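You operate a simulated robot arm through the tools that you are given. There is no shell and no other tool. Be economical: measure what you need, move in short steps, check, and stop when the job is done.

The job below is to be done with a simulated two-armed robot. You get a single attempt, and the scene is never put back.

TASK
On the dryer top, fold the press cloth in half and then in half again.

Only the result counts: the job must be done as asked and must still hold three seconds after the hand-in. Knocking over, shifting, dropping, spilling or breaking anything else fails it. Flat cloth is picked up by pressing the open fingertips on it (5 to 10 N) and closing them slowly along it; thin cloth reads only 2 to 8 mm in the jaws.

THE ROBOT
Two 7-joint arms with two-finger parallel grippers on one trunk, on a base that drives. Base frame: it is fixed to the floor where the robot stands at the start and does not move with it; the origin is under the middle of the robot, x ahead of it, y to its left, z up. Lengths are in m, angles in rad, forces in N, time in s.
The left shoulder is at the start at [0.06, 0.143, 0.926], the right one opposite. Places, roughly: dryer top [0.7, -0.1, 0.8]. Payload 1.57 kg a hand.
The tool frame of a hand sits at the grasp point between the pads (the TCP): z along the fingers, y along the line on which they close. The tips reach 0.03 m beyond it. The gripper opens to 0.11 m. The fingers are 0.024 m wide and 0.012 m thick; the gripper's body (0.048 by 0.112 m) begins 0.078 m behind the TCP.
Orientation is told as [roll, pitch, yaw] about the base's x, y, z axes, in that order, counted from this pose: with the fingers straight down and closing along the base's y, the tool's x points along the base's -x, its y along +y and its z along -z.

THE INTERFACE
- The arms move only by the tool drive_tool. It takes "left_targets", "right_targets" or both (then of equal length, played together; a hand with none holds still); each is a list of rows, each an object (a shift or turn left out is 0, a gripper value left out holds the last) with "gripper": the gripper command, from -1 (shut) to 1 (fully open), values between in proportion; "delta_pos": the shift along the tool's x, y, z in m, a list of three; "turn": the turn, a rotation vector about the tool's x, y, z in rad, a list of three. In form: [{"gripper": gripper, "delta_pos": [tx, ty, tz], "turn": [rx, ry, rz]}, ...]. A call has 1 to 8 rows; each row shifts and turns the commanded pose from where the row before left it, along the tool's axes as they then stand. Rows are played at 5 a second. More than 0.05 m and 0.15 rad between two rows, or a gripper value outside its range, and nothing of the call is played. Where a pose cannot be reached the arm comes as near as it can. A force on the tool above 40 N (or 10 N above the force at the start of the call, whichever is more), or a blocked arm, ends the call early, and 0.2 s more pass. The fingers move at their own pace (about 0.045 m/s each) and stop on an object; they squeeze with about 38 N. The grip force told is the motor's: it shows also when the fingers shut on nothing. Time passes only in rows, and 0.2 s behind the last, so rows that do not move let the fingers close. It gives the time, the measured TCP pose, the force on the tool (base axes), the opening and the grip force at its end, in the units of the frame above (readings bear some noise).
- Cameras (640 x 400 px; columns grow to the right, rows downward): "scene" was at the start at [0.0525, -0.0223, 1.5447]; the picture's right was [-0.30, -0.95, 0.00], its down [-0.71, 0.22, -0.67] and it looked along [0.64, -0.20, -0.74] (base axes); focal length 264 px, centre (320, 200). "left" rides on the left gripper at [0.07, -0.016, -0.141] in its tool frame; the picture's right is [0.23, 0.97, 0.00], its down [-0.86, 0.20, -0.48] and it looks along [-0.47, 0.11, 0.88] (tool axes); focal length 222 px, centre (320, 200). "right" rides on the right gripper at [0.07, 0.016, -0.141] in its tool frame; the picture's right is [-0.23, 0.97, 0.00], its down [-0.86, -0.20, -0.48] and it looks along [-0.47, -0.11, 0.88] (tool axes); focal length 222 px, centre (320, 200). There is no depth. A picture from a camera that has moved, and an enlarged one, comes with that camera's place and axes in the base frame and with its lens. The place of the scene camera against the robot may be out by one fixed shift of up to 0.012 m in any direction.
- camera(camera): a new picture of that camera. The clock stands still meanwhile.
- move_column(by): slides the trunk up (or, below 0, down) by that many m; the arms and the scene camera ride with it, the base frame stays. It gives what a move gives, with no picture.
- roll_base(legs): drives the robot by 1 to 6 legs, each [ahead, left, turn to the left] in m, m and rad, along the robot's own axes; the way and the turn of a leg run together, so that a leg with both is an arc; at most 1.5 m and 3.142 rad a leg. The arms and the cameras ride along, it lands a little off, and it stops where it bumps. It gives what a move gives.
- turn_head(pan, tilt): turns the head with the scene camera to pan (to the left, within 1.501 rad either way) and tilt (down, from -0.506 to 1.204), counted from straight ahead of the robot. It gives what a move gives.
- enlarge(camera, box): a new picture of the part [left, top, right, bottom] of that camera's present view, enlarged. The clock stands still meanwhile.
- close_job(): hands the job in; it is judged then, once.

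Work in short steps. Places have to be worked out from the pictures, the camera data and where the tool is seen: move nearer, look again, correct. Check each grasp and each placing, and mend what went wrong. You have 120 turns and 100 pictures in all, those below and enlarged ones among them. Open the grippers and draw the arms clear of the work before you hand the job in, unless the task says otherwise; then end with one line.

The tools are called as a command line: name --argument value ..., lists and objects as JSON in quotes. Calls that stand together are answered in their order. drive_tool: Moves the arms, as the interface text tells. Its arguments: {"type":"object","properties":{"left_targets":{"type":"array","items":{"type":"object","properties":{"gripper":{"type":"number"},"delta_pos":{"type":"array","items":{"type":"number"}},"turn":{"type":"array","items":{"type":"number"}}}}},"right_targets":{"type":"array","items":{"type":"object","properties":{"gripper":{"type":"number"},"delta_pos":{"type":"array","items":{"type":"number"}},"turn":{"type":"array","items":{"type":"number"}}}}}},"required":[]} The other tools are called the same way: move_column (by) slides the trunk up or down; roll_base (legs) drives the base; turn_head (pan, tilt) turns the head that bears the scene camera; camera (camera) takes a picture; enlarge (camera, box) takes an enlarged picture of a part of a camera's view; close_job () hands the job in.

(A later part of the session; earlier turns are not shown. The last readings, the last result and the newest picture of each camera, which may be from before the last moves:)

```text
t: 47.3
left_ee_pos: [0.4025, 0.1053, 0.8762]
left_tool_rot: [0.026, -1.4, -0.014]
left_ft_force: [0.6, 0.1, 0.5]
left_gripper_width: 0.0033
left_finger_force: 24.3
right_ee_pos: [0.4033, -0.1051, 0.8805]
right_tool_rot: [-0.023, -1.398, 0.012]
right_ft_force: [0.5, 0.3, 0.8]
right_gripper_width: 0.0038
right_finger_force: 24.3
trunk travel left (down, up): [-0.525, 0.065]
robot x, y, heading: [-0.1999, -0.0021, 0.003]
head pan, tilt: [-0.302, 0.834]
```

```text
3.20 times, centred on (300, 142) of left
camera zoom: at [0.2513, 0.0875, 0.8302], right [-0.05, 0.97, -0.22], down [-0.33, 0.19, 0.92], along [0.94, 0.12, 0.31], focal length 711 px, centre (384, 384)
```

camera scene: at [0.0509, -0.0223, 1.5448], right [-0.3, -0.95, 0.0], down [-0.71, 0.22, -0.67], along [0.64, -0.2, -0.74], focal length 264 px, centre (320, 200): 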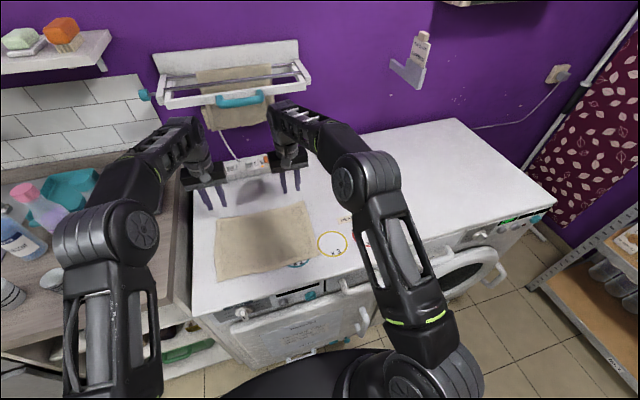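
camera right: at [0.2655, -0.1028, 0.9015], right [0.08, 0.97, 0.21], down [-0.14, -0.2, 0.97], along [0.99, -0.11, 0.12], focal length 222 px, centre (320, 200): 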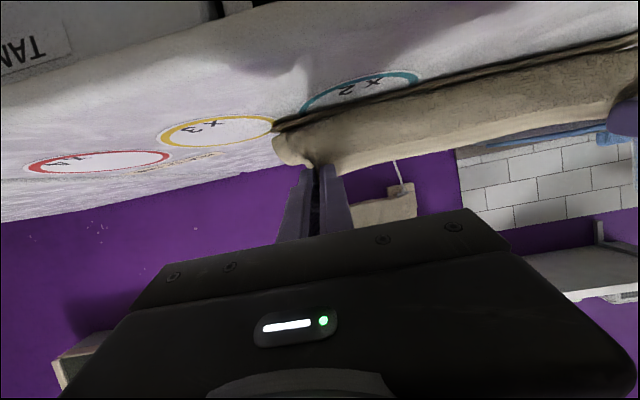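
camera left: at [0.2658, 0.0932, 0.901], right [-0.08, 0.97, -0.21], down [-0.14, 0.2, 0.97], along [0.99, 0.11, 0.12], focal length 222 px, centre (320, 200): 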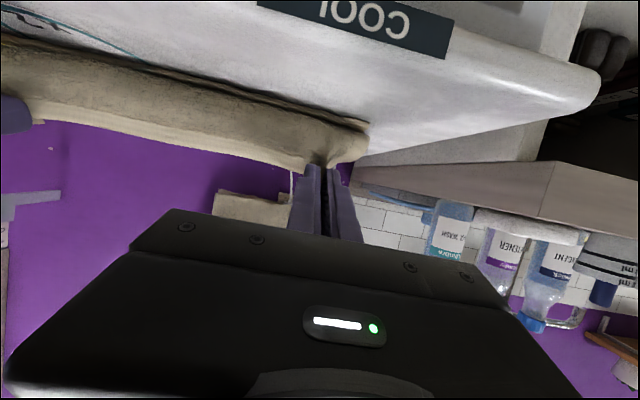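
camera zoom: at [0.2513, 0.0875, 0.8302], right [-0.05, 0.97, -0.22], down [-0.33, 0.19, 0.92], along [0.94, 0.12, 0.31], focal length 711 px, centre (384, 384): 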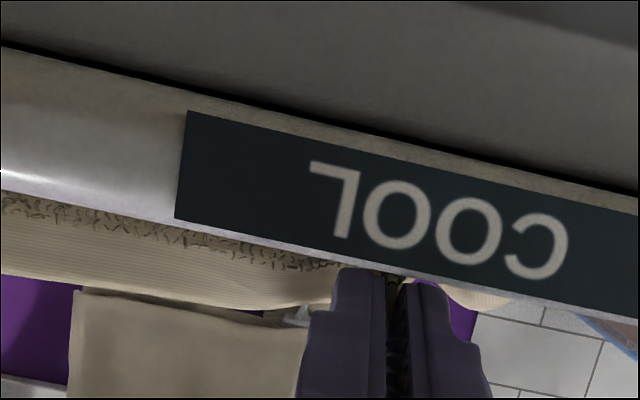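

The hem is now at the front with the layer taut. Spread the hands to natural width and lower to contact.

drive_tool --left_targets '[{"delta_pos": [0, 0.004, 0]}, {"delta_pos": [0.004, 0.002, 0.0005]}, {"delta_pos": [0.003, 0, 0.0005]}, {}]' --right_targets '[{"delta_pos": [0, -0.007, 0]}, {"delta_pos": [0.006, -0.007, 0.0008]}, {"delta_pos": [0.005, 0, 0.0007]}, {}]'

enlarge --camera "scene" --box '[190, 150, 350, 250]'

```text
t: 48.3
left_ee_pos: [0.4005, 0.1085, 0.8708]
left_tool_rot: [0.037, -1.403, -0.021]
left_ft_force: [0.9, 1.6, 8.4]
left_gripper_width: 0.0036
left_finger_force: 24.1
left hand out of reach, approached as far as the arm can: row 2
right_ee_pos: [0.4004, -0.1066, 0.8736]
right_tool_rot: [-0.034, -1.403, 0.018]
right_ft_force: [2.4, -1.0, 11.2]
right_gripper_width: 0.0038
right_finger_force: 24.3
right hand out of reach, approached as far as the arm can: row 1, 2
trunk travel left (down, up): [-0.525, 0.065]
robot x, y, heading: [-0.1987, 0.0042, 0.001]
head pan, tilt: [-0.302, 0.834]
```

```text
4.00 times, centred on (270, 200) of scene
camera zoom: at [-0.1491, -0.0221, 1.545], right [-0.3, -0.95, 0.0], down [-0.71, 0.22, -0.67], along [0.64, -0.2, -0.74], focal length 1057 px, centre (520, 200)
```

zoom: 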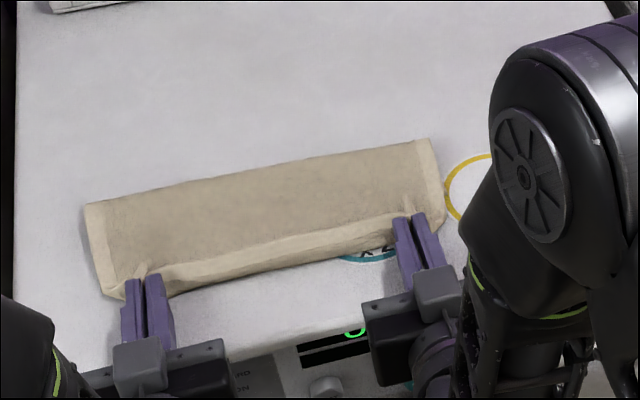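

Contact. Ease the pressure, open slowly, and slide out by rolling the base back.

drive_tool --left_targets '[{"delta_pos": [-0.001, 0, 0], "gripper": -0.92}, {"gripper": -0.84}, {"gripper": -0.76}, {"gripper": -0.68}, {"gripper": -0.6}, {}]' --right_targets '[{"delta_pos": [-0.0015, 0, 0], "gripper": -0.92}, {"gripper": -0.84}, {"gripper": -0.76}, {"gripper": -0.68}, {"gripper": -0.6}, {}]'

roll_base --legs '[[-0.06, 0, 0]]'

enlarge --camera "scene" --box '[190, 140, 350, 240]'

```text
t: 49.7
left_ee_pos: [0.4022, 0.1063, 0.8721]
left_tool_rot: [0.039, -1.401, -0.024]
left_ft_force: [-0.8, -1.5, 7.6]
left_gripper_width: 0.0179
left_finger_force: 0.2
right_ee_pos: [0.399, -0.1064, 0.8733]
right_tool_rot: [-0.033, -1.4, 0.019]
right_ft_force: [0.6, -1.4, 2.3]
right_gripper_width: 0.0205
right_finger_force: 0.1
trunk travel left (down, up): [-0.525, 0.065]
robot x, y, heading: [-0.1965, -0.0027, 0.004]
head pan, tilt: [-0.302, 0.834]
```

```text
t: 50.7
left_ee_pos: [0.342, 0.1089, 0.8708]
left_tool_rot: [0.038, -1.4, -0.024]
left_ft_force: [0.9, -0.2, 5.9]
left_gripper_width: 0.0216
left_finger_force: 0.0
right_ee_pos: [0.3406, -0.1063, 0.8728]
right_tool_rot: [-0.035, -1.398, 0.02]
right_ft_force: [1.1, 0.9, 1.2]
right_gripper_width: 0.0216
right_finger_force: 0.0
trunk travel left (down, up): [-0.525, 0.065]
robot x, y, heading: [-0.2591, 0.0047, 0.004]
head pan, tilt: [-0.302, 0.834]
```

```text
4.00 times, centred on (270, 190) of scene
camera zoom: at [-0.2082, -0.0223, 1.5447], right [-0.3, -0.95, 0.0], down [-0.71, 0.22, -0.67], along [0.64, -0.2, -0.74], focal length 1057 px, centre (520, 240)
```

zoom: 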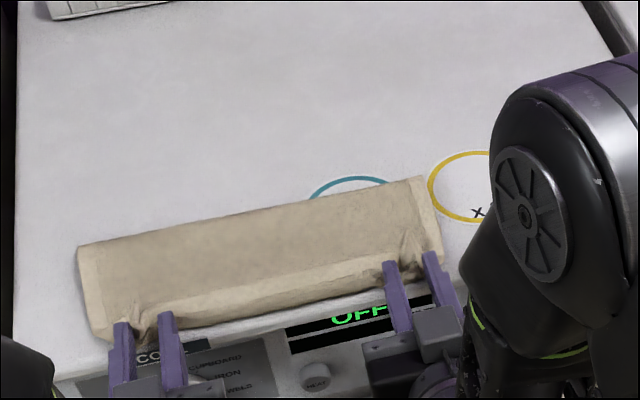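

The cloth was dragged along by the pressing fingertips. I'll roll forward to carry it back, then lift off vertically instead.

roll_base --legs '[[0.06, 0, 0]]'

drive_tool --left_targets '[{"gripper": -0.5}, {"delta_pos": [-0.008, 0, -0.0014]}, {"delta_pos": [-0.012, 0, -0.002]}, {"delta_pos": [-0.015, 0, -0.0025]}, {}]' --right_targets '[{"gripper": -0.5}, {"delta_pos": [-0.008, 0, -0.0014]}, {"delta_pos": [-0.012, 0, -0.002]}, {"delta_pos": [-0.015, 0, -0.0025]}, {}]'

enlarge --camera "scene" --box '[190, 150, 350, 250]'

```text
t: 51.6
left_ee_pos: [0.4023, 0.1069, 0.8711]
left_tool_rot: [0.04, -1.4, -0.023]
left_ft_force: [-2.0, 0.9, 7.3]
left_gripper_width: 0.0219
left_finger_force: 0.0
right_ee_pos: [0.4014, -0.1063, 0.8718]
right_tool_rot: [-0.036, -1.398, 0.021]
right_ft_force: [-0.7, -0.2, 2.0]
right_gripper_width: 0.022
right_finger_force: 0.0
trunk travel left (down, up): [-0.525, 0.065]
robot x, y, heading: [-0.1979, 0.0002, -0.0]
head pan, tilt: [-0.302, 0.834]
```

```text
t: 52.8
left_ee_pos: [0.4034, 0.1091, 0.9056]
left_tool_rot: [0.038, -1.398, -0.02]
left_ft_force: [-0.8, -0.1, 1.4]
left_gripper_width: 0.0277
left_finger_force: 0.0
right_ee_pos: [0.4015, -0.1053, 0.9091]
right_tool_rot: [-0.037, -1.396, 0.023]
right_ft_force: [0.0, -0.4, 0.0]
right_gripper_width: 0.0277
right_finger_force: 0.1
trunk travel left (down, up): [-0.525, 0.065]
robot x, y, heading: [-0.1991, -0.0004, 0.004]
head pan, tilt: [-0.302, 0.834]
```

```text
4.00 times, centred on (270, 200) of scene
camera zoom: at [-0.146, -0.0221, 1.5447], right [-0.3, -0.95, 0.0], down [-0.71, 0.22, -0.67], along [0.64, -0.2, -0.74], focal length 1057 px, centre (520, 200)
```

zoom: 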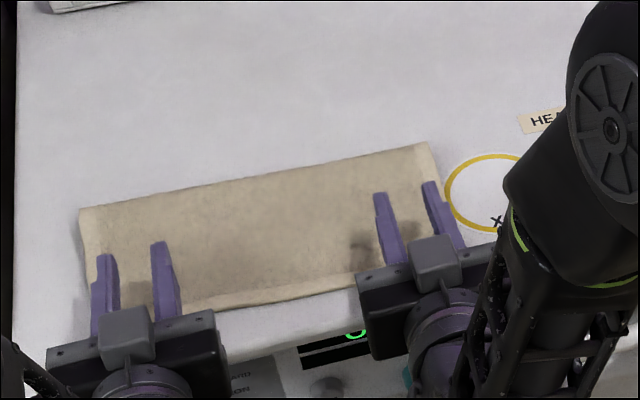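

The cloth slid back and now lies flat as a clean half fold. Raise and straighten the hands to look properly.

drive_tool --left_targets '[{"delta_pos": [-0.04, 0.01, -0.008]}, {"delta_pos": [-0.02, 0.02, -0.005], "turn": [0, 0.14, 0]}, {"delta_pos": [-0.01, 0.02, -0.01], "turn": [0, 0.14, 0]}, {"delta_pos": [0, 0.02, -0.01], "turn": [0, 0.14, 0]}, {"delta_pos": [0, 0.02, 0], "turn": [0, 0.14, 0]}, {"turn": [0, 0.14, 0]}, {"turn": [0, 0.14, 0]}, {"turn": [0, 0.14, 0]}]' --right_targets '[{"delta_pos": [-0.04, -0.01, -0.008]}, {"delta_pos": [-0.02, -0.02, -0.005], "turn": [0, 0.14, 0]}, {"delta_pos": [-0.01, -0.02, -0.01], "turn": [0, 0.14, 0]}, {"delta_pos": [0, -0.02, -0.01], "turn": [0, 0.14, 0]}, {"delta_pos": [0, -0.02, 0], "turn": [0, 0.14, 0]}, {"turn": [0, 0.14, 0]}, {"turn": [0, 0.14, 0]}, {"turn": [0, 0.14, 0]}]'

drive_tool --left_targets '[{"turn": [0, 0.14, 0]}, {"turn": [0, 0.14, 0]}, {"turn": [0, 0.14, 0]}, {}]' --right_targets '[{"turn": [0, 0.14, 0]}, {"turn": [0, 0.14, 0]}, {"turn": [0, 0.14, 0]}, {}]'

enlarge --camera "scene" --box '[190, 140, 350, 240]'

camera --camera "left"

```text
t: 54.6
left_ee_pos: [0.3848, 0.1966, 0.9859]
left_tool_rot: [0.006, -0.417, 0.014]
left_ft_force: [0.6, -0.5, -1.1]
left_gripper_width: 0.0277
left_finger_force: 0.0
right_ee_pos: [0.384, -0.1957, 0.9857]
right_tool_rot: [-0.007, -0.416, -0.008]
right_ft_force: [-0.3, -0.3, 0.4]
right_gripper_width: 0.0273
right_finger_force: 0.0
trunk travel left (down, up): [-0.525, 0.065]
robot x, y, heading: [-0.2008, -0.0006, 0.001]
head pan, tilt: [-0.302, 0.834]
```

```text
t: 55.6
left_ee_pos: [0.3816, 0.1964, 0.9856]
left_tool_rot: [0.005, 0.002, 0.016]
left_ft_force: [-0.5, 0.5, 0.8]
left_gripper_width: 0.0275
left_finger_force: 0.0
right_ee_pos: [0.381, -0.1951, 0.9873]
right_tool_rot: [-0.006, 0.003, -0.012]
right_ft_force: [-0.5, -0.1, -0.9]
right_gripper_width: 0.0272
right_finger_force: 0.1
trunk travel left (down, up): [-0.525, 0.065]
robot x, y, heading: [-0.1987, 0.0048, -0.001]
head pan, tilt: [-0.302, 0.834]
```

```text
4.00 times, centred on (270, 190) of scene
camera zoom: at [-0.1474, -0.0222, 1.5448], right [-0.3, -0.95, 0.0], down [-0.71, 0.22, -0.67], along [0.64, -0.2, -0.74], focal length 1057 px, centre (520, 240)
```

zoom: 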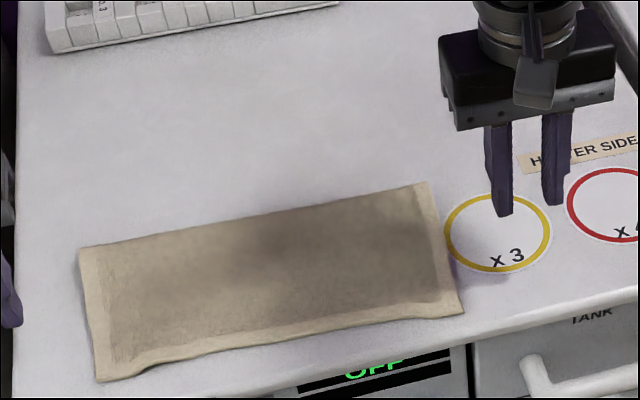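

```text
28 pictures are left
camera left: at [0.3131, 0.1782, 1.1266], right [-0.24, 0.97, 0.01], down [0.85, 0.21, 0.48], along [0.46, 0.12, -0.88], focal length 222 px, centre (320, 200)
```

left: 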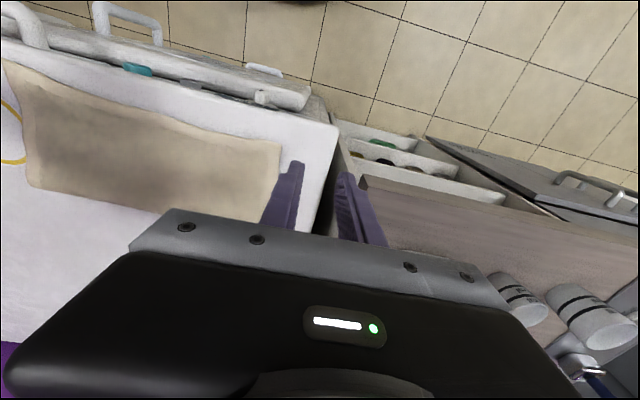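

The strip now looks ~0.15 m wide (should be 0.11), so the two hems may be misaligned after the drag. I'll zoom to see which layer is where.

enlarge --camera "left" --box '[0, 40, 300, 228]'

enlarge --camera "scene" --box '[205, 180, 309, 245]'

```text
2.13 times, centred on (150, 134) of left
camera zoom: at [0.3131, 0.1782, 1.1266], right [-0.24, 0.97, 0.01], down [0.85, 0.21, 0.48], along [0.46, 0.12, -0.88], focal length 473 px, centre (682, 340)
```

zoom: 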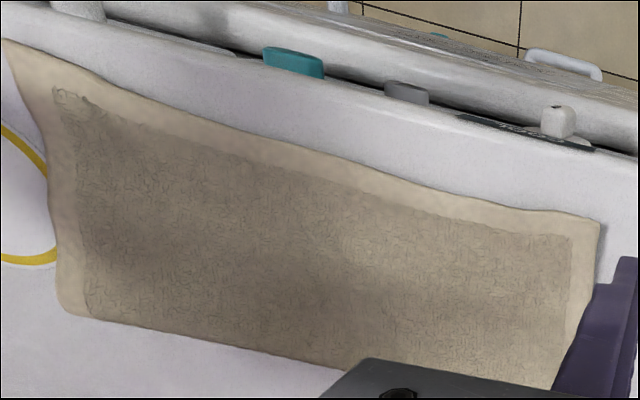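

```text
6.15 times, centred on (257, 212) of scene
camera zoom: at [-0.1474, -0.0222, 1.5448], right [-0.3, -0.95, 0.0], down [-0.71, 0.22, -0.67], along [0.64, -0.2, -0.74], focal length 1627 px, centre (708, 123)
```

zoom: 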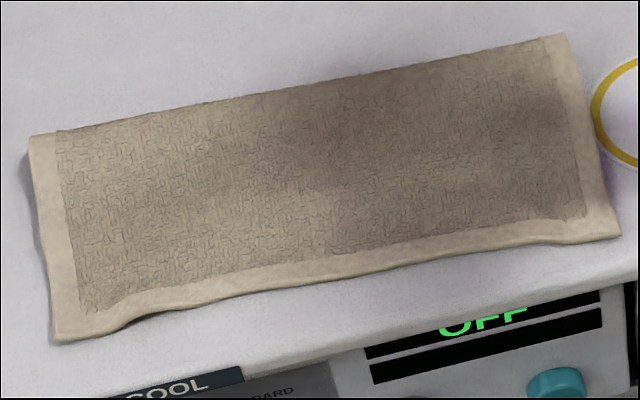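

The top layer's hem is now nicely flat at the front but overshoots (top ≈0.15, hidden bottom ≈0.07). Now the hem is orientated correctly, so I can re-grip it fingers-down, lift it past the fold to re-peel the bottom, and lay it back. First roll forward 0.15 for reach.

roll_base --legs '[[0.15, 0, 0]]'

drive_tool --left_targets '[{"delta_pos": [0.035, -0.02, 0.01]}, {"delta_pos": [0.035, -0.02, 0.01]}, {"delta_pos": [0.035, -0.02, 0.015]}, {"delta_pos": [0.035, -0.02, 0.02]}, {"gripper": -0.5}]' --right_targets '[{"delta_pos": [0.036, 0.021, 0.01]}, {"delta_pos": [0.036, 0.021, 0.01]}, {"delta_pos": [0.036, 0.021, 0.015]}, {"delta_pos": [0.036, 0.021, 0.02]}, {"gripper": -0.5}]'

camera --camera "left"

camera --camera "right"

```text
t: 57.0
left_ee_pos: [0.5364, 0.1966, 0.9848]
left_tool_rot: [0.008, 0.002, 0.016]
left_ft_force: [0.3, -0.2, 0.0]
left_gripper_width: 0.0275
left_finger_force: 0.0
right_ee_pos: [0.5365, -0.1957, 0.9848]
right_tool_rot: [-0.005, 0.004, -0.012]
right_ft_force: [0.8, -0.3, -0.2]
right_gripper_width: 0.0274
right_finger_force: 0.1
trunk travel left (down, up): [-0.525, 0.065]
robot x, y, heading: [-0.0433, -0.0001, -0.001]
head pan, tilt: [-0.302, 0.834]
```

```text
t: 58.2
left_ee_pos: [0.3974, 0.1154, 0.929]
left_tool_rot: [0.007, 0.0, 0.018]
left_ft_force: [0.1, 0.2, 0.6]
left_gripper_width: 0.0275
left_finger_force: 0.0
right_ee_pos: [0.3933, -0.1096, 0.931]
right_tool_rot: [-0.006, 0.001, -0.013]
right_ft_force: [-0.2, 0.4, -0.3]
right_gripper_width: 0.0278
right_finger_force: 0.1
trunk travel left (down, up): [-0.525, 0.065]
robot x, y, heading: [-0.0426, -0.0017, 0.002]
head pan, tilt: [-0.302, 0.834]
```

```text
25 pictures are left
camera left: at [0.3288, 0.0965, 1.07], right [-0.24, 0.97, 0.01], down [0.85, 0.21, 0.48], along [0.46, 0.12, -0.88], focal length 222 px, centre (320, 200)
```

left: 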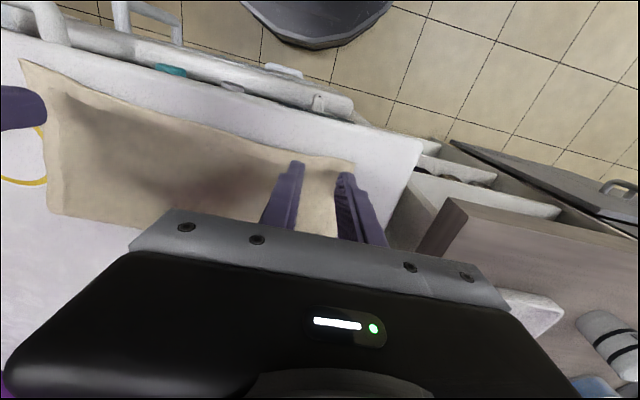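

```text
24 pictures are left
camera right: at [0.3236, -0.0929, 1.0721], right [0.24, 0.97, -0.01], down [0.85, -0.21, 0.48], along [0.46, -0.12, -0.88], focal length 222 px, centre (320, 200)
```

right: 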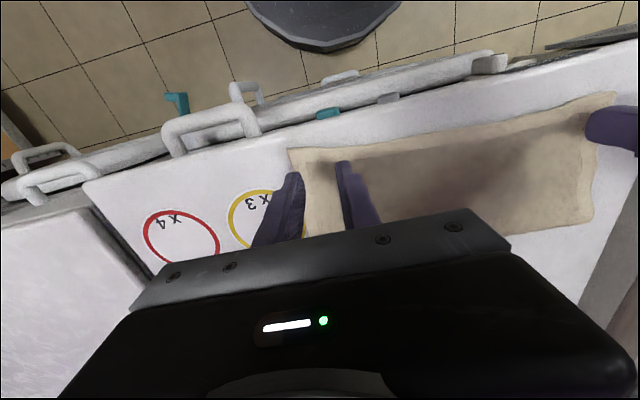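

Hem at x≈0.395 (left), 0.383 (right). Adjust the right hand and descend.

drive_tool --left_targets '[{"delta_pos": [0, 0, 0.02]}, {"delta_pos": [0, 0, 0.018]}, {"delta_pos": [0, 0, 0.005]}, {}]' --right_targets '[{"delta_pos": [0.008, 0, 0.02]}, {"delta_pos": [0, 0, 0.02]}, {"delta_pos": [0, 0, 0.005]}, {}]'

drive_tool --left_targets '[{"delta_pos": [0, 0, 0.002]}, {}]' --right_targets '[{"delta_pos": [0, 0, 0.002]}, {}]'

```text
t: 59.2
left_ee_pos: [0.3958, 0.1162, 0.8865]
left_tool_rot: [0.008, 0.002, 0.017]
left_ft_force: [0.7, 0.4, -0.4]
left_gripper_width: 0.0275
left_finger_force: 0.0
right_ee_pos: [0.384, -0.1096, 0.8863]
right_tool_rot: [-0.006, 0.005, -0.013]
right_ft_force: [-0.4, 0.3, 0.2]
right_gripper_width: 0.0275
right_finger_force: 0.1
trunk travel left (down, up): [-0.525, 0.065]
robot x, y, heading: [-0.0462, 0.0025, -0.005]
head pan, tilt: [-0.302, 0.834]
```

```text
t: 59.8
left_ee_pos: [0.3976, 0.115, 0.8858]
left_tool_rot: [0.004, 0.001, 0.016]
left_ft_force: [-0.3, 0.7, 0.9]
left_gripper_width: 0.0273
left_finger_force: 0.0
right_ee_pos: [0.3847, -0.1112, 0.8844]
right_tool_rot: [-0.004, 0.001, -0.011]
right_ft_force: [0.5, 0.8, 0.7]
right_gripper_width: 0.0275
right_finger_force: 0.1
trunk travel left (down, up): [-0.525, 0.065]
robot x, y, heading: [-0.0454, 0.0033, 0.004]
head pan, tilt: [-0.302, 0.834]
```

Nearly touching; press a little.

drive_tool --left_targets '[{"delta_pos": [0, 0, 0.002]}, {}]' --right_targets '[{"delta_pos": [0, 0, 0.002]}, {}]'

```text
t: 60.4
left_ee_pos: [0.3962, 0.1159, 0.8828]
left_tool_rot: [0.008, -0.001, 0.016]
left_ft_force: [0.6, 2.0, 5.7]
left_gripper_width: 0.0274
left_finger_force: 0.0
right_ee_pos: [0.3837, -0.1109, 0.8842]
right_tool_rot: [-0.005, 0.001, -0.012]
right_ft_force: [1.0, -1.2, 5.4]
right_gripper_width: 0.0273
right_finger_force: 0.0
trunk travel left (down, up): [-0.525, 0.065]
robot x, y, heading: [-0.0504, -0.0016, 0.001]
head pan, tilt: [-0.302, 0.834]
```

Good pressing force; close slowly.

drive_tool --left_targets '[{"delta_pos": [0, 0, 0.0004], "gripper": -0.57}, {"gripper": -0.64}, {"gripper": -0.72}, {"gripper": -0.8}, {"gripper": -0.9}, {"gripper": -1}, {}, {}]' --right_targets '[{"delta_pos": [0, 0, 0.0004], "gripper": -0.57}, {"gripper": -0.64}, {"gripper": -0.72}, {"gripper": -0.8}, {"gripper": -0.9}, {"gripper": -1}, {}, {}]'

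```text
t: 62.2
left_ee_pos: [0.3958, 0.1139, 0.8828]
left_tool_rot: [0.005, -0.002, 0.015]
left_ft_force: [-0.5, -8.7, 8.0]
left_gripper_width: 0.0038
left_finger_force: 24.8
right_ee_pos: [0.3821, -0.1096, 0.8837]
right_tool_rot: [-0.006, 0.001, -0.012]
right_ft_force: [0.8, 8.7, 6.4]
right_gripper_width: 0.0037
right_finger_force: 24.7
trunk travel left (down, up): [-0.525, 0.065]
robot x, y, heading: [-0.0458, -0.0019, 0.005]
head pan, tilt: [-0.302, 0.834]
```

Gripped (≈4 mm each). Lift and carry the hem up and over beyond the fold to re-peel the bottom layer.

drive_tool --left_targets '[{"delta_pos": [-0.01, -0.001, -0.04]}, {"delta_pos": [-0.03, 0, -0.035]}, {"delta_pos": [-0.04, 0, -0.02]}, {"delta_pos": [-0.045, 0, 0]}, {"delta_pos": [-0.045, 0, 0.005]}, {"delta_pos": [-0.035, 0, 0.01]}, {}, {}]' --right_targets '[{"delta_pos": [-0.01, 0.001, -0.04]}, {"delta_pos": [-0.03, 0, -0.035]}, {"delta_pos": [-0.04, 0, -0.02]}, {"delta_pos": [-0.045, 0, 0]}, {"delta_pos": [-0.045, 0, 0.005]}, {"delta_pos": [-0.035, 0, 0.01]}, {}, {}]'

camera --camera "left"

enlarge --camera "scene" --box '[160, 130, 400, 280]'

```text
t: 64.0
left_ee_pos: [0.5994, 0.1147, 0.9614]
left_tool_rot: [0.005, 0.0, 0.016]
left_ft_force: [-0.8, -9.4, 0.7]
left_gripper_width: 0.0037
left_finger_force: 24.6
right_ee_pos: [0.5892, -0.1115, 0.9619]
right_tool_rot: [-0.008, 0.004, -0.013]
right_ft_force: [0.0, 9.1, -0.4]
right_gripper_width: 0.0036
right_finger_force: 25.1
trunk travel left (down, up): [-0.525, 0.065]
robot x, y, heading: [-0.0494, 0.0036, 0.001]
head pan, tilt: [-0.302, 0.834]
```

```text
23 pictures are left
camera left: at [0.5308, 0.0957, 1.1025], right [-0.24, 0.97, 0.01], down [0.85, 0.21, 0.48], along [0.46, 0.12, -0.88], focal length 222 px, centre (320, 200)
```

left: 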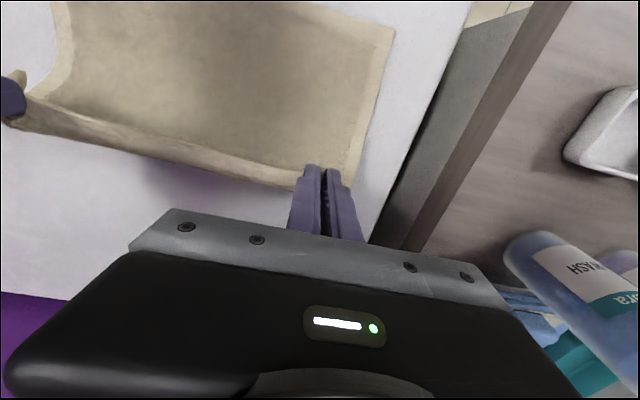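

```text
2.67 times, centred on (280, 205) of scene
camera zoom: at [0.0065, -0.0219, 1.5446], right [-0.3, -0.95, 0.0], down [-0.71, 0.22, -0.67], along [0.64, -0.2, -0.74], focal length 705 px, centre (427, 187)
```

zoom: 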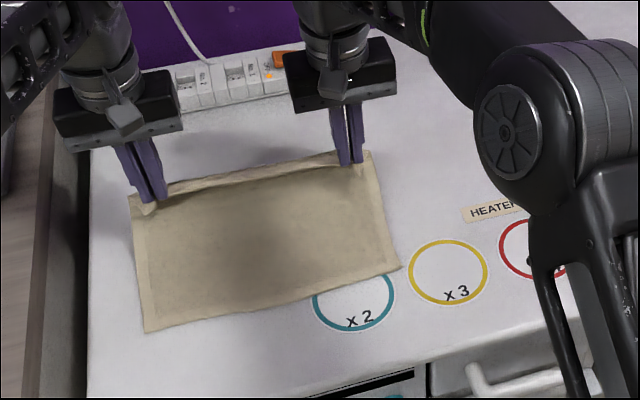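

Bottom near edge is now at x≈0.475, so the fold should be at ≈0.585. Lay the hem back on a taut 0.106 m arc (fingers straight down), first part.

drive_tool --left_targets '[{"delta_pos": [0.005, -0.002, -0.0312]}, {}, {"delta_pos": [0.0364, 0, 0.0032]}, {}, {"delta_pos": [0.0288, 0, 0.0125]}, {}, {"delta_pos": [0.0226, 0, 0.019]}, {}]' --right_targets '[{"delta_pos": [-0.005, 0.002, -0.0312]}, {}, {"delta_pos": [0.0364, 0, 0.0032]}, {}, {"delta_pos": [0.0288, 0, 0.0125]}, {}, {"delta_pos": [0.0226, 0, 0.019]}, {}]'

drive_tool --left_targets '[{"delta_pos": [0.0148, 0, 0.0211]}, {}, {"delta_pos": [0.0088, 0, 0.0224]}, {}]' --right_targets '[{"delta_pos": [0.0148, 0, 0.0211]}, {}, {"delta_pos": [0.0088, 0, 0.0224]}, {}]'

camera --camera "left"

camera --camera "right"

```text
t: 65.8
left_ee_pos: [0.5078, 0.1128, 0.9587]
left_tool_rot: [0.006, -0.002, 0.016]
left_ft_force: [0.1, -4.3, -0.3]
left_gripper_width: 0.0039
left_finger_force: 24.7
right_ee_pos: [0.5047, -0.107, 0.9576]
right_tool_rot: [-0.008, 0.003, -0.013]
right_ft_force: [0.3, 4.7, 0.0]
right_gripper_width: 0.0036
right_finger_force: 25.0
trunk travel left (down, up): [-0.525, 0.065]
robot x, y, heading: [-0.0446, 0.0004, 0.003]
head pan, tilt: [-0.302, 0.834]
```

```text
t: 66.8
left_ee_pos: [0.485, 0.1141, 0.916]
left_tool_rot: [0.007, -0.002, 0.016]
left_ft_force: [-0.1, -5.2, 0.3]
left_gripper_width: 0.0036
left_finger_force: 24.5
right_ee_pos: [0.4819, -0.1081, 0.9132]
right_tool_rot: [-0.005, 0.004, -0.013]
right_ft_force: [0.1, 5.7, -0.1]
right_gripper_width: 0.0036
right_finger_force: 24.6
trunk travel left (down, up): [-0.525, 0.065]
robot x, y, heading: [-0.0397, 0.0052, -0.002]
head pan, tilt: [-0.302, 0.834]
```

```text
21 pictures are left
camera left: at [0.4153, 0.0954, 1.0558], right [-0.24, 0.97, 0.01], down [0.85, 0.21, 0.48], along [0.46, 0.12, -0.88], focal length 222 px, centre (320, 200)
```

left: 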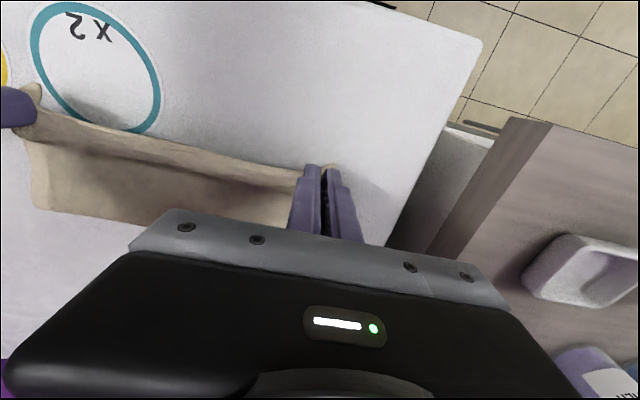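

```text
20 pictures are left
camera right: at [0.4123, -0.0914, 1.0558], right [0.24, 0.97, -0.01], down [0.85, -0.21, 0.48], along [0.46, -0.12, -0.88], focal length 222 px, centre (320, 200)
```

right: 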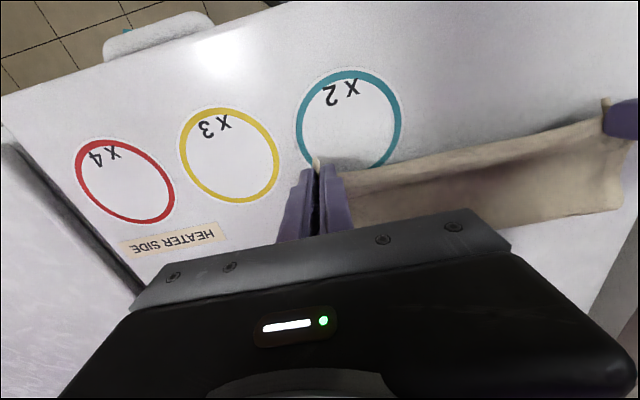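

Clean: fold at ≈0.59. Lower the last ~2.5 cm.

drive_tool --left_targets '[{"delta_pos": [0.004, 0, 0.012]}, {"delta_pos": [0.002, 0, 0.011]}, {}]' --right_targets '[{"delta_pos": [0.003, 0, 0.011]}, {"delta_pos": [0.001, 0, 0.01]}, {}]'

drive_tool --left_targets '[{"delta_pos": [0, 0, 0.003]}, {}]' --right_targets '[{"delta_pos": [0, 0, 0.003]}, {}]'

```text
t: 67.6
left_ee_pos: [0.4791, 0.1125, 0.8917]
left_tool_rot: [0.007, 0.0, 0.014]
left_ft_force: [-0.1, -3.5, 0.0]
left_gripper_width: 0.0036
left_finger_force: 24.1
right_ee_pos: [0.4779, -0.1074, 0.8937]
right_tool_rot: [-0.004, 0.004, -0.012]
right_ft_force: [-0.2, 3.2, -0.6]
right_gripper_width: 0.0037
right_finger_force: 23.9
trunk travel left (down, up): [-0.525, 0.065]
robot x, y, heading: [-0.0486, 0.001, 0.004]
head pan, tilt: [-0.302, 0.834]
```

```text
t: 68.2
left_ee_pos: [0.4803, 0.1114, 0.8897]
left_tool_rot: [0.007, 0.0, 0.016]
left_ft_force: [0.3, -3.7, 0.1]
left_gripper_width: 0.0037
left_finger_force: 24.6
right_ee_pos: [0.478, -0.1064, 0.8911]
right_tool_rot: [-0.003, 0.002, -0.011]
right_ft_force: [-0.2, 3.8, 0.1]
right_gripper_width: 0.0036
right_finger_force: 24.4
trunk travel left (down, up): [-0.525, 0.065]
robot x, y, heading: [-0.0477, -0.0006, -0.0]
head pan, tilt: [-0.302, 0.834]
```

Close to the surface; open slowly here without pressing, then lift straight up.

drive_tool --left_targets '[{"delta_pos": [0, 0, 0.001], "gripper": -0.9}, {"gripper": -0.8}, {"gripper": -0.65}, {"gripper": -0.5}, {}, {"delta_pos": [0, 0, -0.02]}, {"delta_pos": [0, 0, -0.04]}, {"delta_pos": [0, 0.03, -0.04]}]' --right_targets '[{"delta_pos": [0, 0, 0.002], "gripper": -0.9}, {"gripper": -0.8}, {"gripper": -0.65}, {"gripper": -0.5}, {}, {"delta_pos": [0, 0, -0.02]}, {"delta_pos": [0, 0, -0.04]}, {"delta_pos": [0, -0.03, -0.04]}]'

drive_tool --left_targets '[{"delta_pos": [0, 0.045, 0]}, {"delta_pos": [0, 0.045, 0]}, {}]' --right_targets '[{"delta_pos": [0, -0.045, 0]}, {"delta_pos": [0, -0.045, 0]}, {}]'

enlarge --camera "scene" --box '[190, 170, 350, 270]'

camera --camera "left"

```text
t: 70.0
left_ee_pos: [0.4784, 0.1423, 0.9902]
left_tool_rot: [0.006, 0.0, 0.016]
left_ft_force: [0.7, -0.2, 0.3]
left_gripper_width: 0.0273
left_finger_force: 0.1
right_ee_pos: [0.4791, -0.1379, 0.9913]
right_tool_rot: [-0.006, 0.002, -0.012]
right_ft_force: [0.1, 0.4, -0.1]
right_gripper_width: 0.0273
right_finger_force: 0.1
trunk travel left (down, up): [-0.525, 0.065]
robot x, y, heading: [-0.0445, 0.0043, 0.003]
head pan, tilt: [-0.302, 0.834]
```

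```text
t: 70.8
left_ee_pos: [0.476, 0.2342, 0.9901]
left_tool_rot: [0.008, 0.001, 0.016]
left_ft_force: [-0.8, -0.1, -1.1]
left_gripper_width: 0.0275
left_finger_force: 0.0
right_ee_pos: [0.4777, -0.2272, 0.9898]
right_tool_rot: [-0.006, 0.004, -0.013]
right_ft_force: [-0.4, -0.4, 0.5]
right_gripper_width: 0.0274
right_finger_force: 0.0
trunk travel left (down, up): [-0.525, 0.065]
robot x, y, heading: [-0.0439, 0.0007, 0.0]
head pan, tilt: [-0.302, 0.834]
```

```text
4.00 times, centred on (270, 220) of scene
camera zoom: at [0.0058, -0.0219, 1.5447], right [-0.3, -0.95, 0.0], down [-0.71, 0.22, -0.67], along [0.64, -0.2, -0.74], focal length 1057 px, centre (520, 120)
```

zoom: 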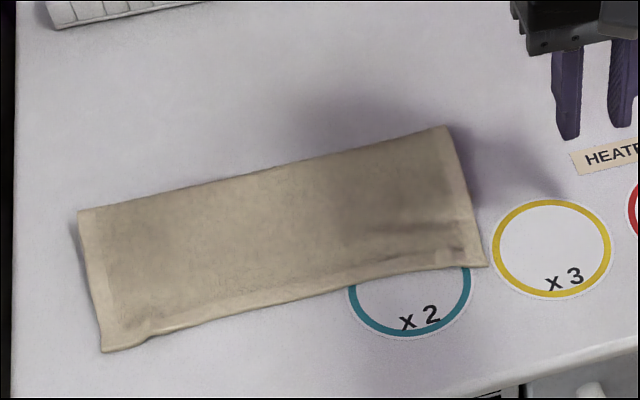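

```text
18 pictures are left
camera left: at [0.4073, 0.216, 1.1309], right [-0.24, 0.97, 0.01], down [0.85, 0.21, 0.48], along [0.46, 0.12, -0.88], focal length 222 px, centre (320, 200)
```

left: 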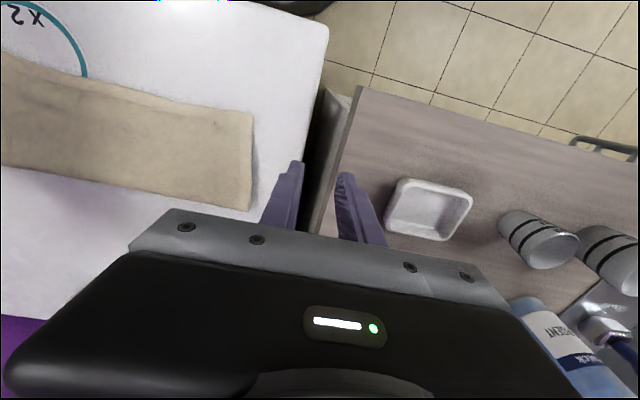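

Width looks ~0.135, so I'll zoom to see whether the two hems coincide.

enlarge --camera "scene" --box '[206, 196, 318, 266]'

enlarge --camera "left" --box '[100, 60, 300, 185]'

```text
5.71 times, centred on (262, 231) of scene
camera zoom: at [0.0058, -0.0219, 1.5447], right [-0.3, -0.95, 0.0], down [-0.71, 0.22, -0.67], along [0.64, -0.2, -0.74], focal length 1511 px, centre (651, 23)
```

zoom: 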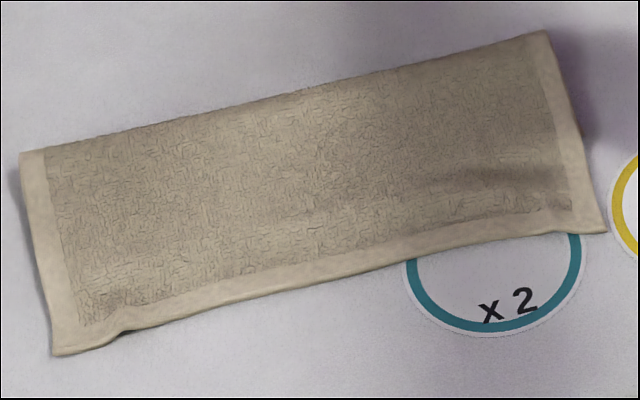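

```text
3.20 times, centred on (200, 122) of left
camera zoom: at [0.4073, 0.216, 1.1309], right [-0.24, 0.97, 0.01], down [0.85, 0.21, 0.48], along [0.46, 0.12, -0.88], focal length 711 px, centre (704, 448)
```

zoom: 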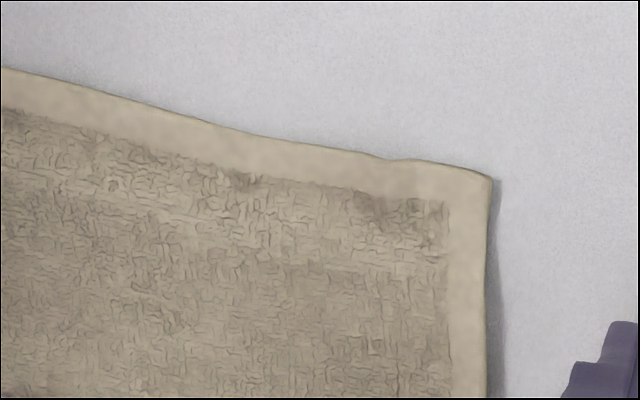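

I'll re-grip the hem, lift it slightly to see the bottom edge, and lay it with allowance for the ~2 cm it relaxes forward. Move over the hem corners.

drive_tool --left_targets '[{"delta_pos": [0.005, -0.04, 0.02]}, {"delta_pos": [0.005, -0.04, 0.02]}, {"delta_pos": [0.004, -0.04, 0.02]}, {"delta_pos": [0, 0, 0.03]}, {}]' --right_targets '[{"delta_pos": [0.007, 0.04, 0.02]}, {"delta_pos": [0.007, 0.04, 0.02]}, {"delta_pos": [0.007, 0.04, 0.02]}, {"delta_pos": [0, 0, 0.03]}, {}]'

camera --camera "left"

camera --camera "right"

```text
t: 72.0
left_ee_pos: [0.4655, 0.1141, 0.8989]
left_tool_rot: [0.007, 0.0, 0.015]
left_ft_force: [0.0, -0.3, 0.5]
left_gripper_width: 0.0274
left_finger_force: 0.2
right_ee_pos: [0.4565, -0.1086, 0.8994]
right_tool_rot: [-0.007, 0.002, -0.012]
right_ft_force: [0.0, -0.5, -0.1]
right_gripper_width: 0.0273
right_finger_force: 0.0
trunk travel left (down, up): [-0.525, 0.065]
robot x, y, heading: [-0.0447, 0.001, 0.004]
head pan, tilt: [-0.302, 0.834]
```

```text
15 pictures are left
camera left: at [0.3959, 0.0961, 1.0388], right [-0.24, 0.97, 0.01], down [0.85, 0.21, 0.48], along [0.46, 0.12, -0.88], focal length 222 px, centre (320, 200)
```

left: 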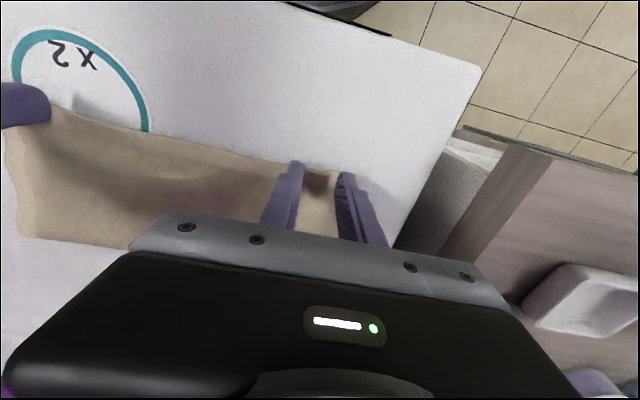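

```text
14 pictures are left
camera right: at [0.3882, -0.0909, 1.0399], right [0.24, 0.97, -0.01], down [0.85, -0.21, 0.48], along [0.46, -0.12, -0.88], focal length 222 px, centre (320, 200)
```

right: 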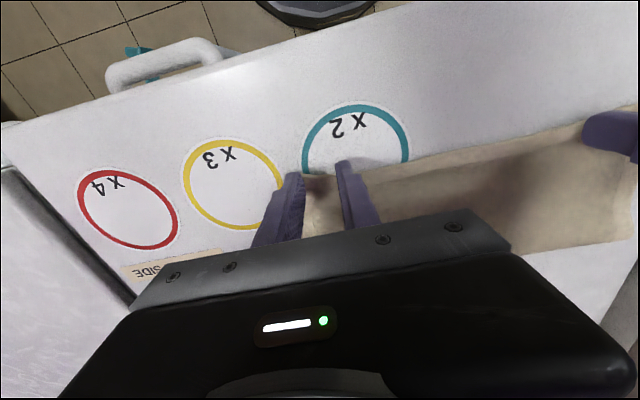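

Hem at x≈0.460 on both, fold at ≈0.60. Descend and grip.

drive_tool --left_targets '[{"delta_pos": [0, 0, 0.01]}, {}]' --right_targets '[{"delta_pos": [-0.005, 0, 0.01]}, {}]'

drive_tool --left_targets '[{"delta_pos": [0, 0, 0.003]}, {}]' --right_targets '[{"delta_pos": [0, 0, 0.003]}, {}]'

```text
t: 72.6
left_ee_pos: [0.4648, 0.1152, 0.8882]
left_tool_rot: [0.008, -0.001, 0.016]
left_ft_force: [-0.2, -0.5, 0.1]
left_gripper_width: 0.0273
left_finger_force: 0.1
right_ee_pos: [0.4616, -0.1077, 0.8895]
right_tool_rot: [-0.006, 0.003, -0.011]
right_ft_force: [-0.9, 0.5, 0.2]
right_gripper_width: 0.0275
right_finger_force: 0.1
trunk travel left (down, up): [-0.525, 0.065]
robot x, y, heading: [-0.0462, -0.0, -0.0]
head pan, tilt: [-0.302, 0.834]
```

```text
t: 73.2
left_ee_pos: [0.4642, 0.1141, 0.885]
left_tool_rot: [0.008, -0.001, 0.016]
left_ft_force: [0.6, 0.0, 0.8]
left_gripper_width: 0.0274
left_finger_force: 0.1
right_ee_pos: [0.462, -0.1077, 0.8866]
right_tool_rot: [-0.005, 0.001, -0.012]
right_ft_force: [0.3, 0.2, -0.4]
right_gripper_width: 0.0276
right_finger_force: 0.0
trunk travel left (down, up): [-0.525, 0.065]
robot x, y, heading: [-0.0461, -0.0013, 0.002]
head pan, tilt: [-0.302, 0.834]
```

Contact height equals a single ply here, so the bottom edge lies further in. Press and close.

drive_tool --left_targets '[{"delta_pos": [0, 0, 0.0028]}, {}]' --right_targets '[{"delta_pos": [0, 0, 0.0038]}, {}]'

drive_tool --left_targets '[{"gripper": -0.57}, {"gripper": -0.64}, {"gripper": -0.72}, {"gripper": -0.8}, {"gripper": -0.9}, {"gripper": -1}, {}, {}]' --right_targets '[{"gripper": -0.57}, {"gripper": -0.64}, {"gripper": -0.72}, {"gripper": -0.8}, {"gripper": -0.9}, {"gripper": -1}, {}, {}]'

```text
t: 73.8
left_ee_pos: [0.4645, 0.1141, 0.8837]
left_tool_rot: [0.006, -0.001, 0.016]
left_ft_force: [0.9, 1.1, 6.3]
left_gripper_width: 0.0274
left_finger_force: 0.1
right_ee_pos: [0.4618, -0.1083, 0.8841]
right_tool_rot: [-0.004, 0.001, -0.011]
right_ft_force: [1.2, -0.8, 4.4]
right_gripper_width: 0.0274
right_finger_force: 0.1
trunk travel left (down, up): [-0.525, 0.065]
robot x, y, heading: [-0.049, 0.0013, 0.007]
head pan, tilt: [-0.302, 0.834]
```

```text
t: 75.6
left_ee_pos: [0.4641, 0.1135, 0.8835]
left_tool_rot: [0.007, 0.001, 0.015]
left_ft_force: [0.1, -4.7, 6.6]
left_gripper_width: 0.0037
left_finger_force: 25.3
right_ee_pos: [0.4613, -0.1083, 0.8834]
right_tool_rot: [-0.005, 0.003, -0.011]
right_ft_force: [0.0, 4.1, 7.0]
right_gripper_width: 0.0036
right_finger_force: 24.5
trunk travel left (down, up): [-0.525, 0.065]
robot x, y, heading: [-0.0447, -0.0002, -0.001]
head pan, tilt: [-0.302, 0.834]
```

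Gripped. Lift up and over, further this time (x≈0.65), so the bottom layer lies fully flat, then look.

drive_tool --left_targets '[{"delta_pos": [-0.01, 0, -0.04]}, {"delta_pos": [-0.03, 0, -0.035]}, {"delta_pos": [-0.045, 0, -0.015]}, {"delta_pos": [-0.045, 0, 0]}, {"delta_pos": [-0.04, 0, 0.005]}, {"delta_pos": [-0.02, 0, 0.01]}, {}, {}]' --right_targets '[{"delta_pos": [-0.01, 0, -0.04]}, {"delta_pos": [-0.03, 0, -0.035]}, {"delta_pos": [-0.045, 0, -0.015]}, {"delta_pos": [-0.045, 0, 0]}, {"delta_pos": [-0.04, 0, 0.005]}, {"delta_pos": [-0.02, 0, 0.01]}, {}, {}]'

camera --camera "scene"

camera --camera "left"

```text
t: 77.4
left_ee_pos: [0.614, 0.1181, 0.9702]
left_tool_rot: [0.005, -0.004, 0.016]
left_ft_force: [-0.3, -8.6, -0.1]
left_gripper_width: 0.0038
left_finger_force: 24.4
left hand out of reach, approached as far as the arm can: row 5, 6
right_ee_pos: [0.611, -0.1093, 0.9705]
right_tool_rot: [-0.005, 0.003, -0.012]
right_ft_force: [0.3, 9.5, 0.1]
right_gripper_width: 0.0034
right_finger_force: 24.3
right hand out of reach, approached as far as the arm can: row 5, 6
trunk travel left (down, up): [-0.525, 0.065]
robot x, y, heading: [-0.0469, 0.0042, -0.003]
head pan, tilt: [-0.302, 0.834]
```

```text
13 pictures are left
camera scene: at [0.0063, -0.022, 1.5447], right [-0.3, -0.95, 0.0], down [-0.71, 0.22, -0.67], along [0.64, -0.2, -0.74], focal length 264 px, centre (320, 200)
```

scene: 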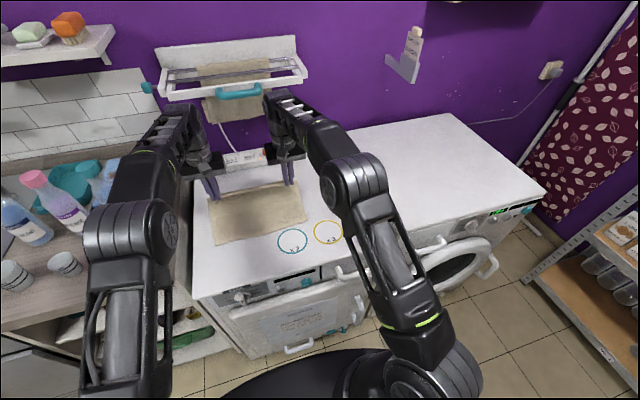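

```text
12 pictures are left
camera left: at [0.5444, 0.0984, 1.1102], right [-0.24, 0.97, 0.0], down [0.85, 0.21, 0.48], along [0.47, 0.12, -0.88], focal length 222 px, centre (320, 200)
```

left: 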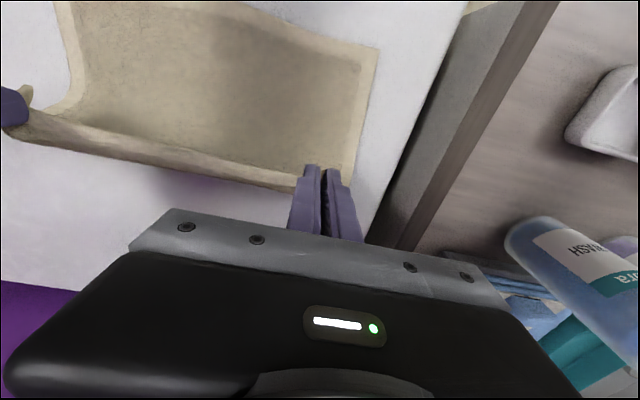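

Bottom near edge is now at x≈0.508, so my previous arc was too tall and dragged it. I'll roll forward 4 cm for reach, then lay the hem back on a flatter arc about x≈0.618.

roll_base --legs '[[0.04, 0, 0]]'

drive_tool --left_targets '[{"delta_pos": [0.036, -0.002, -0.001]}, {}, {"delta_pos": [0.0363, 0, 0.0051]}, {}, {"delta_pos": [0.0317, 0, 0.0149]}, {}, {"delta_pos": [0.019, 0, 0.016]}, {}]' --right_targets '[{"delta_pos": [0.036, 0.002, -0.001]}, {}, {"delta_pos": [0.0363, 0, 0.0051]}, {}, {"delta_pos": [0.0317, 0, 0.0149]}, {}, {"delta_pos": [0.019, 0, 0.016]}, {}]'

camera --camera "left"

```text
t: 78.3
left_ee_pos: [0.6539, 0.117, 0.9694]
left_tool_rot: [0.005, -0.003, 0.015]
left_ft_force: [0.0, -9.5, -0.5]
left_gripper_width: 0.0038
left_finger_force: 25.0
right_ee_pos: [0.6511, -0.1101, 0.9684]
right_tool_rot: [-0.007, 0.004, -0.012]
right_ft_force: [0.2, 9.5, -0.2]
right_gripper_width: 0.0038
right_finger_force: 24.3
trunk travel left (down, up): [-0.525, 0.065]
robot x, y, heading: [-0.008, -0.0015, 0.0]
head pan, tilt: [-0.302, 0.834]
```

```text
t: 80.1
left_ee_pos: [0.5304, 0.1135, 0.9335]
left_tool_rot: [0.004, -0.003, 0.016]
left_ft_force: [-0.9, -3.5, 0.0]
left_gripper_width: 0.0036
left_finger_force: 24.2
right_ee_pos: [0.5265, -0.1066, 0.9347]
right_tool_rot: [-0.004, 0.001, -0.011]
right_ft_force: [-0.1, 3.7, 0.1]
right_gripper_width: 0.0034
right_finger_force: 24.8
trunk travel left (down, up): [-0.525, 0.065]
robot x, y, heading: [-0.0098, -0.0032, 0.002]
head pan, tilt: [-0.302, 0.834]
```

```text
11 pictures are left
camera left: at [0.4606, 0.095, 1.0747], right [-0.24, 0.97, 0.0], down [0.85, 0.21, 0.48], along [0.47, 0.12, -0.88], focal length 222 px, centre (320, 200)
```

left: 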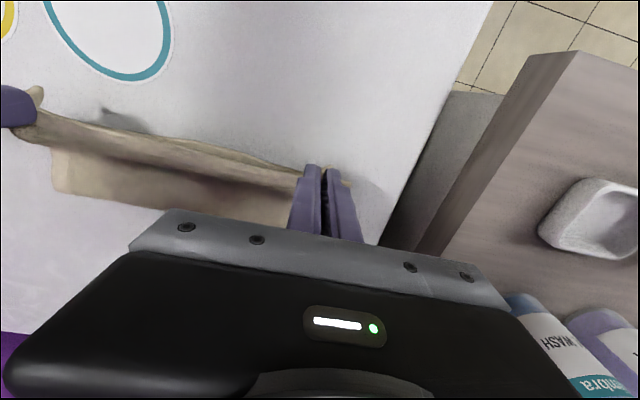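

The far fold reads ≈0.634, so the bottom edge is ≈0.52. Lower nearly straight down to x≈0.525 and release without pressing.

drive_tool --left_targets '[{"delta_pos": [0.003, 0, 0.015]}, {}, {"delta_pos": [0.002, 0, 0.015]}, {}, {"delta_pos": [0, 0, 0.013]}, {}]' --right_targets '[{"delta_pos": [0.001, 0, 0.015]}, {}, {"delta_pos": [0.001, 0, 0.015]}, {}, {"delta_pos": [0, 0, 0.013]}, {}]'

drive_tool --left_targets '[{"gripper": -0.9}, {"gripper": -0.8}, {"gripper": -0.65}, {"gripper": -0.5}, {}, {"delta_pos": [0, 0, -0.02]}, {"delta_pos": [0, 0, -0.04]}, {"delta_pos": [0, 0.03, -0.04]}]' --right_targets '[{"gripper": -0.9}, {"gripper": -0.8}, {"gripper": -0.65}, {"gripper": -0.5}, {}, {"delta_pos": [0, 0, -0.02]}, {"delta_pos": [0, 0, -0.04]}, {"delta_pos": [0, -0.03, -0.04]}]'

enlarge --camera "scene" --box '[190, 170, 350, 270]'

```text
t: 81.5
left_ee_pos: [0.5252, 0.1115, 0.8917]
left_tool_rot: [0.007, -0.003, 0.015]
left_ft_force: [-0.6, -2.6, 0.2]
left_gripper_width: 0.0037
left_finger_force: 24.5
right_ee_pos: [0.5235, -0.1069, 0.8908]
right_tool_rot: [-0.006, 0.002, -0.011]
right_ft_force: [-0.5, 2.6, -0.6]
right_gripper_width: 0.0034
right_finger_force: 24.7
trunk travel left (down, up): [-0.525, 0.065]
robot x, y, heading: [-0.0058, -0.0006, -0.001]
head pan, tilt: [-0.302, 0.834]
```

```text
t: 83.3
left_ee_pos: [0.5258, 0.1436, 0.9924]
left_tool_rot: [0.006, -0.004, 0.013]
left_ft_force: [-0.4, 0.3, 0.5]
left_gripper_width: 0.0274
left_finger_force: 0.1
right_ee_pos: [0.5241, -0.1351, 0.9923]
right_tool_rot: [-0.005, 0.002, -0.011]
right_ft_force: [0.6, 0.6, -0.1]
right_gripper_width: 0.0277
right_finger_force: 0.1
trunk travel left (down, up): [-0.525, 0.065]
robot x, y, heading: [-0.0054, 0.004, -0.0]
head pan, tilt: [-0.302, 0.834]
```

```text
4.00 times, centred on (270, 220) of scene
camera zoom: at [0.044, -0.0217, 1.5446], right [-0.3, -0.95, 0.0], down [-0.71, 0.22, -0.67], along [0.64, -0.2, -0.74], focal length 1057 px, centre (520, 120)
```

zoom: 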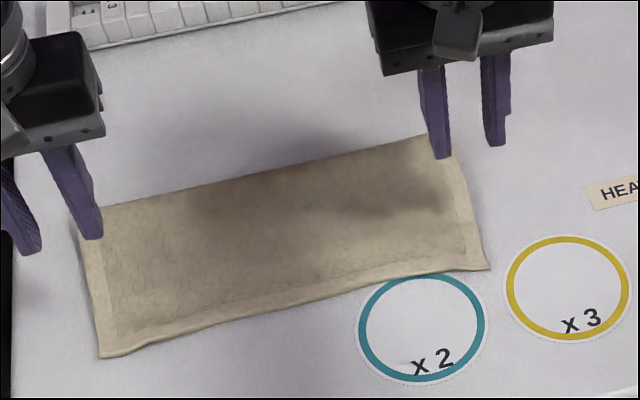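

The visible top is ~0.13 wide; I need to know where the hidden bottom edge is. I'll probe ply thickness with the closed left fingertips: reference near the fold (x≈0.60), then near the hem (x≈0.53).

drive_tool --left_targets '[{"delta_pos": [-0.037, -0.04, 0.04], "gripper": -1}, {"delta_pos": [-0.037, -0.03, 0.04]}]' --right_targets '[{"delta_pos": [0, -0.04, 0]}, {"delta_pos": [0, -0.04, 0]}]'

```text
refused: row 1 steps farther than a row can; nothing moved
```

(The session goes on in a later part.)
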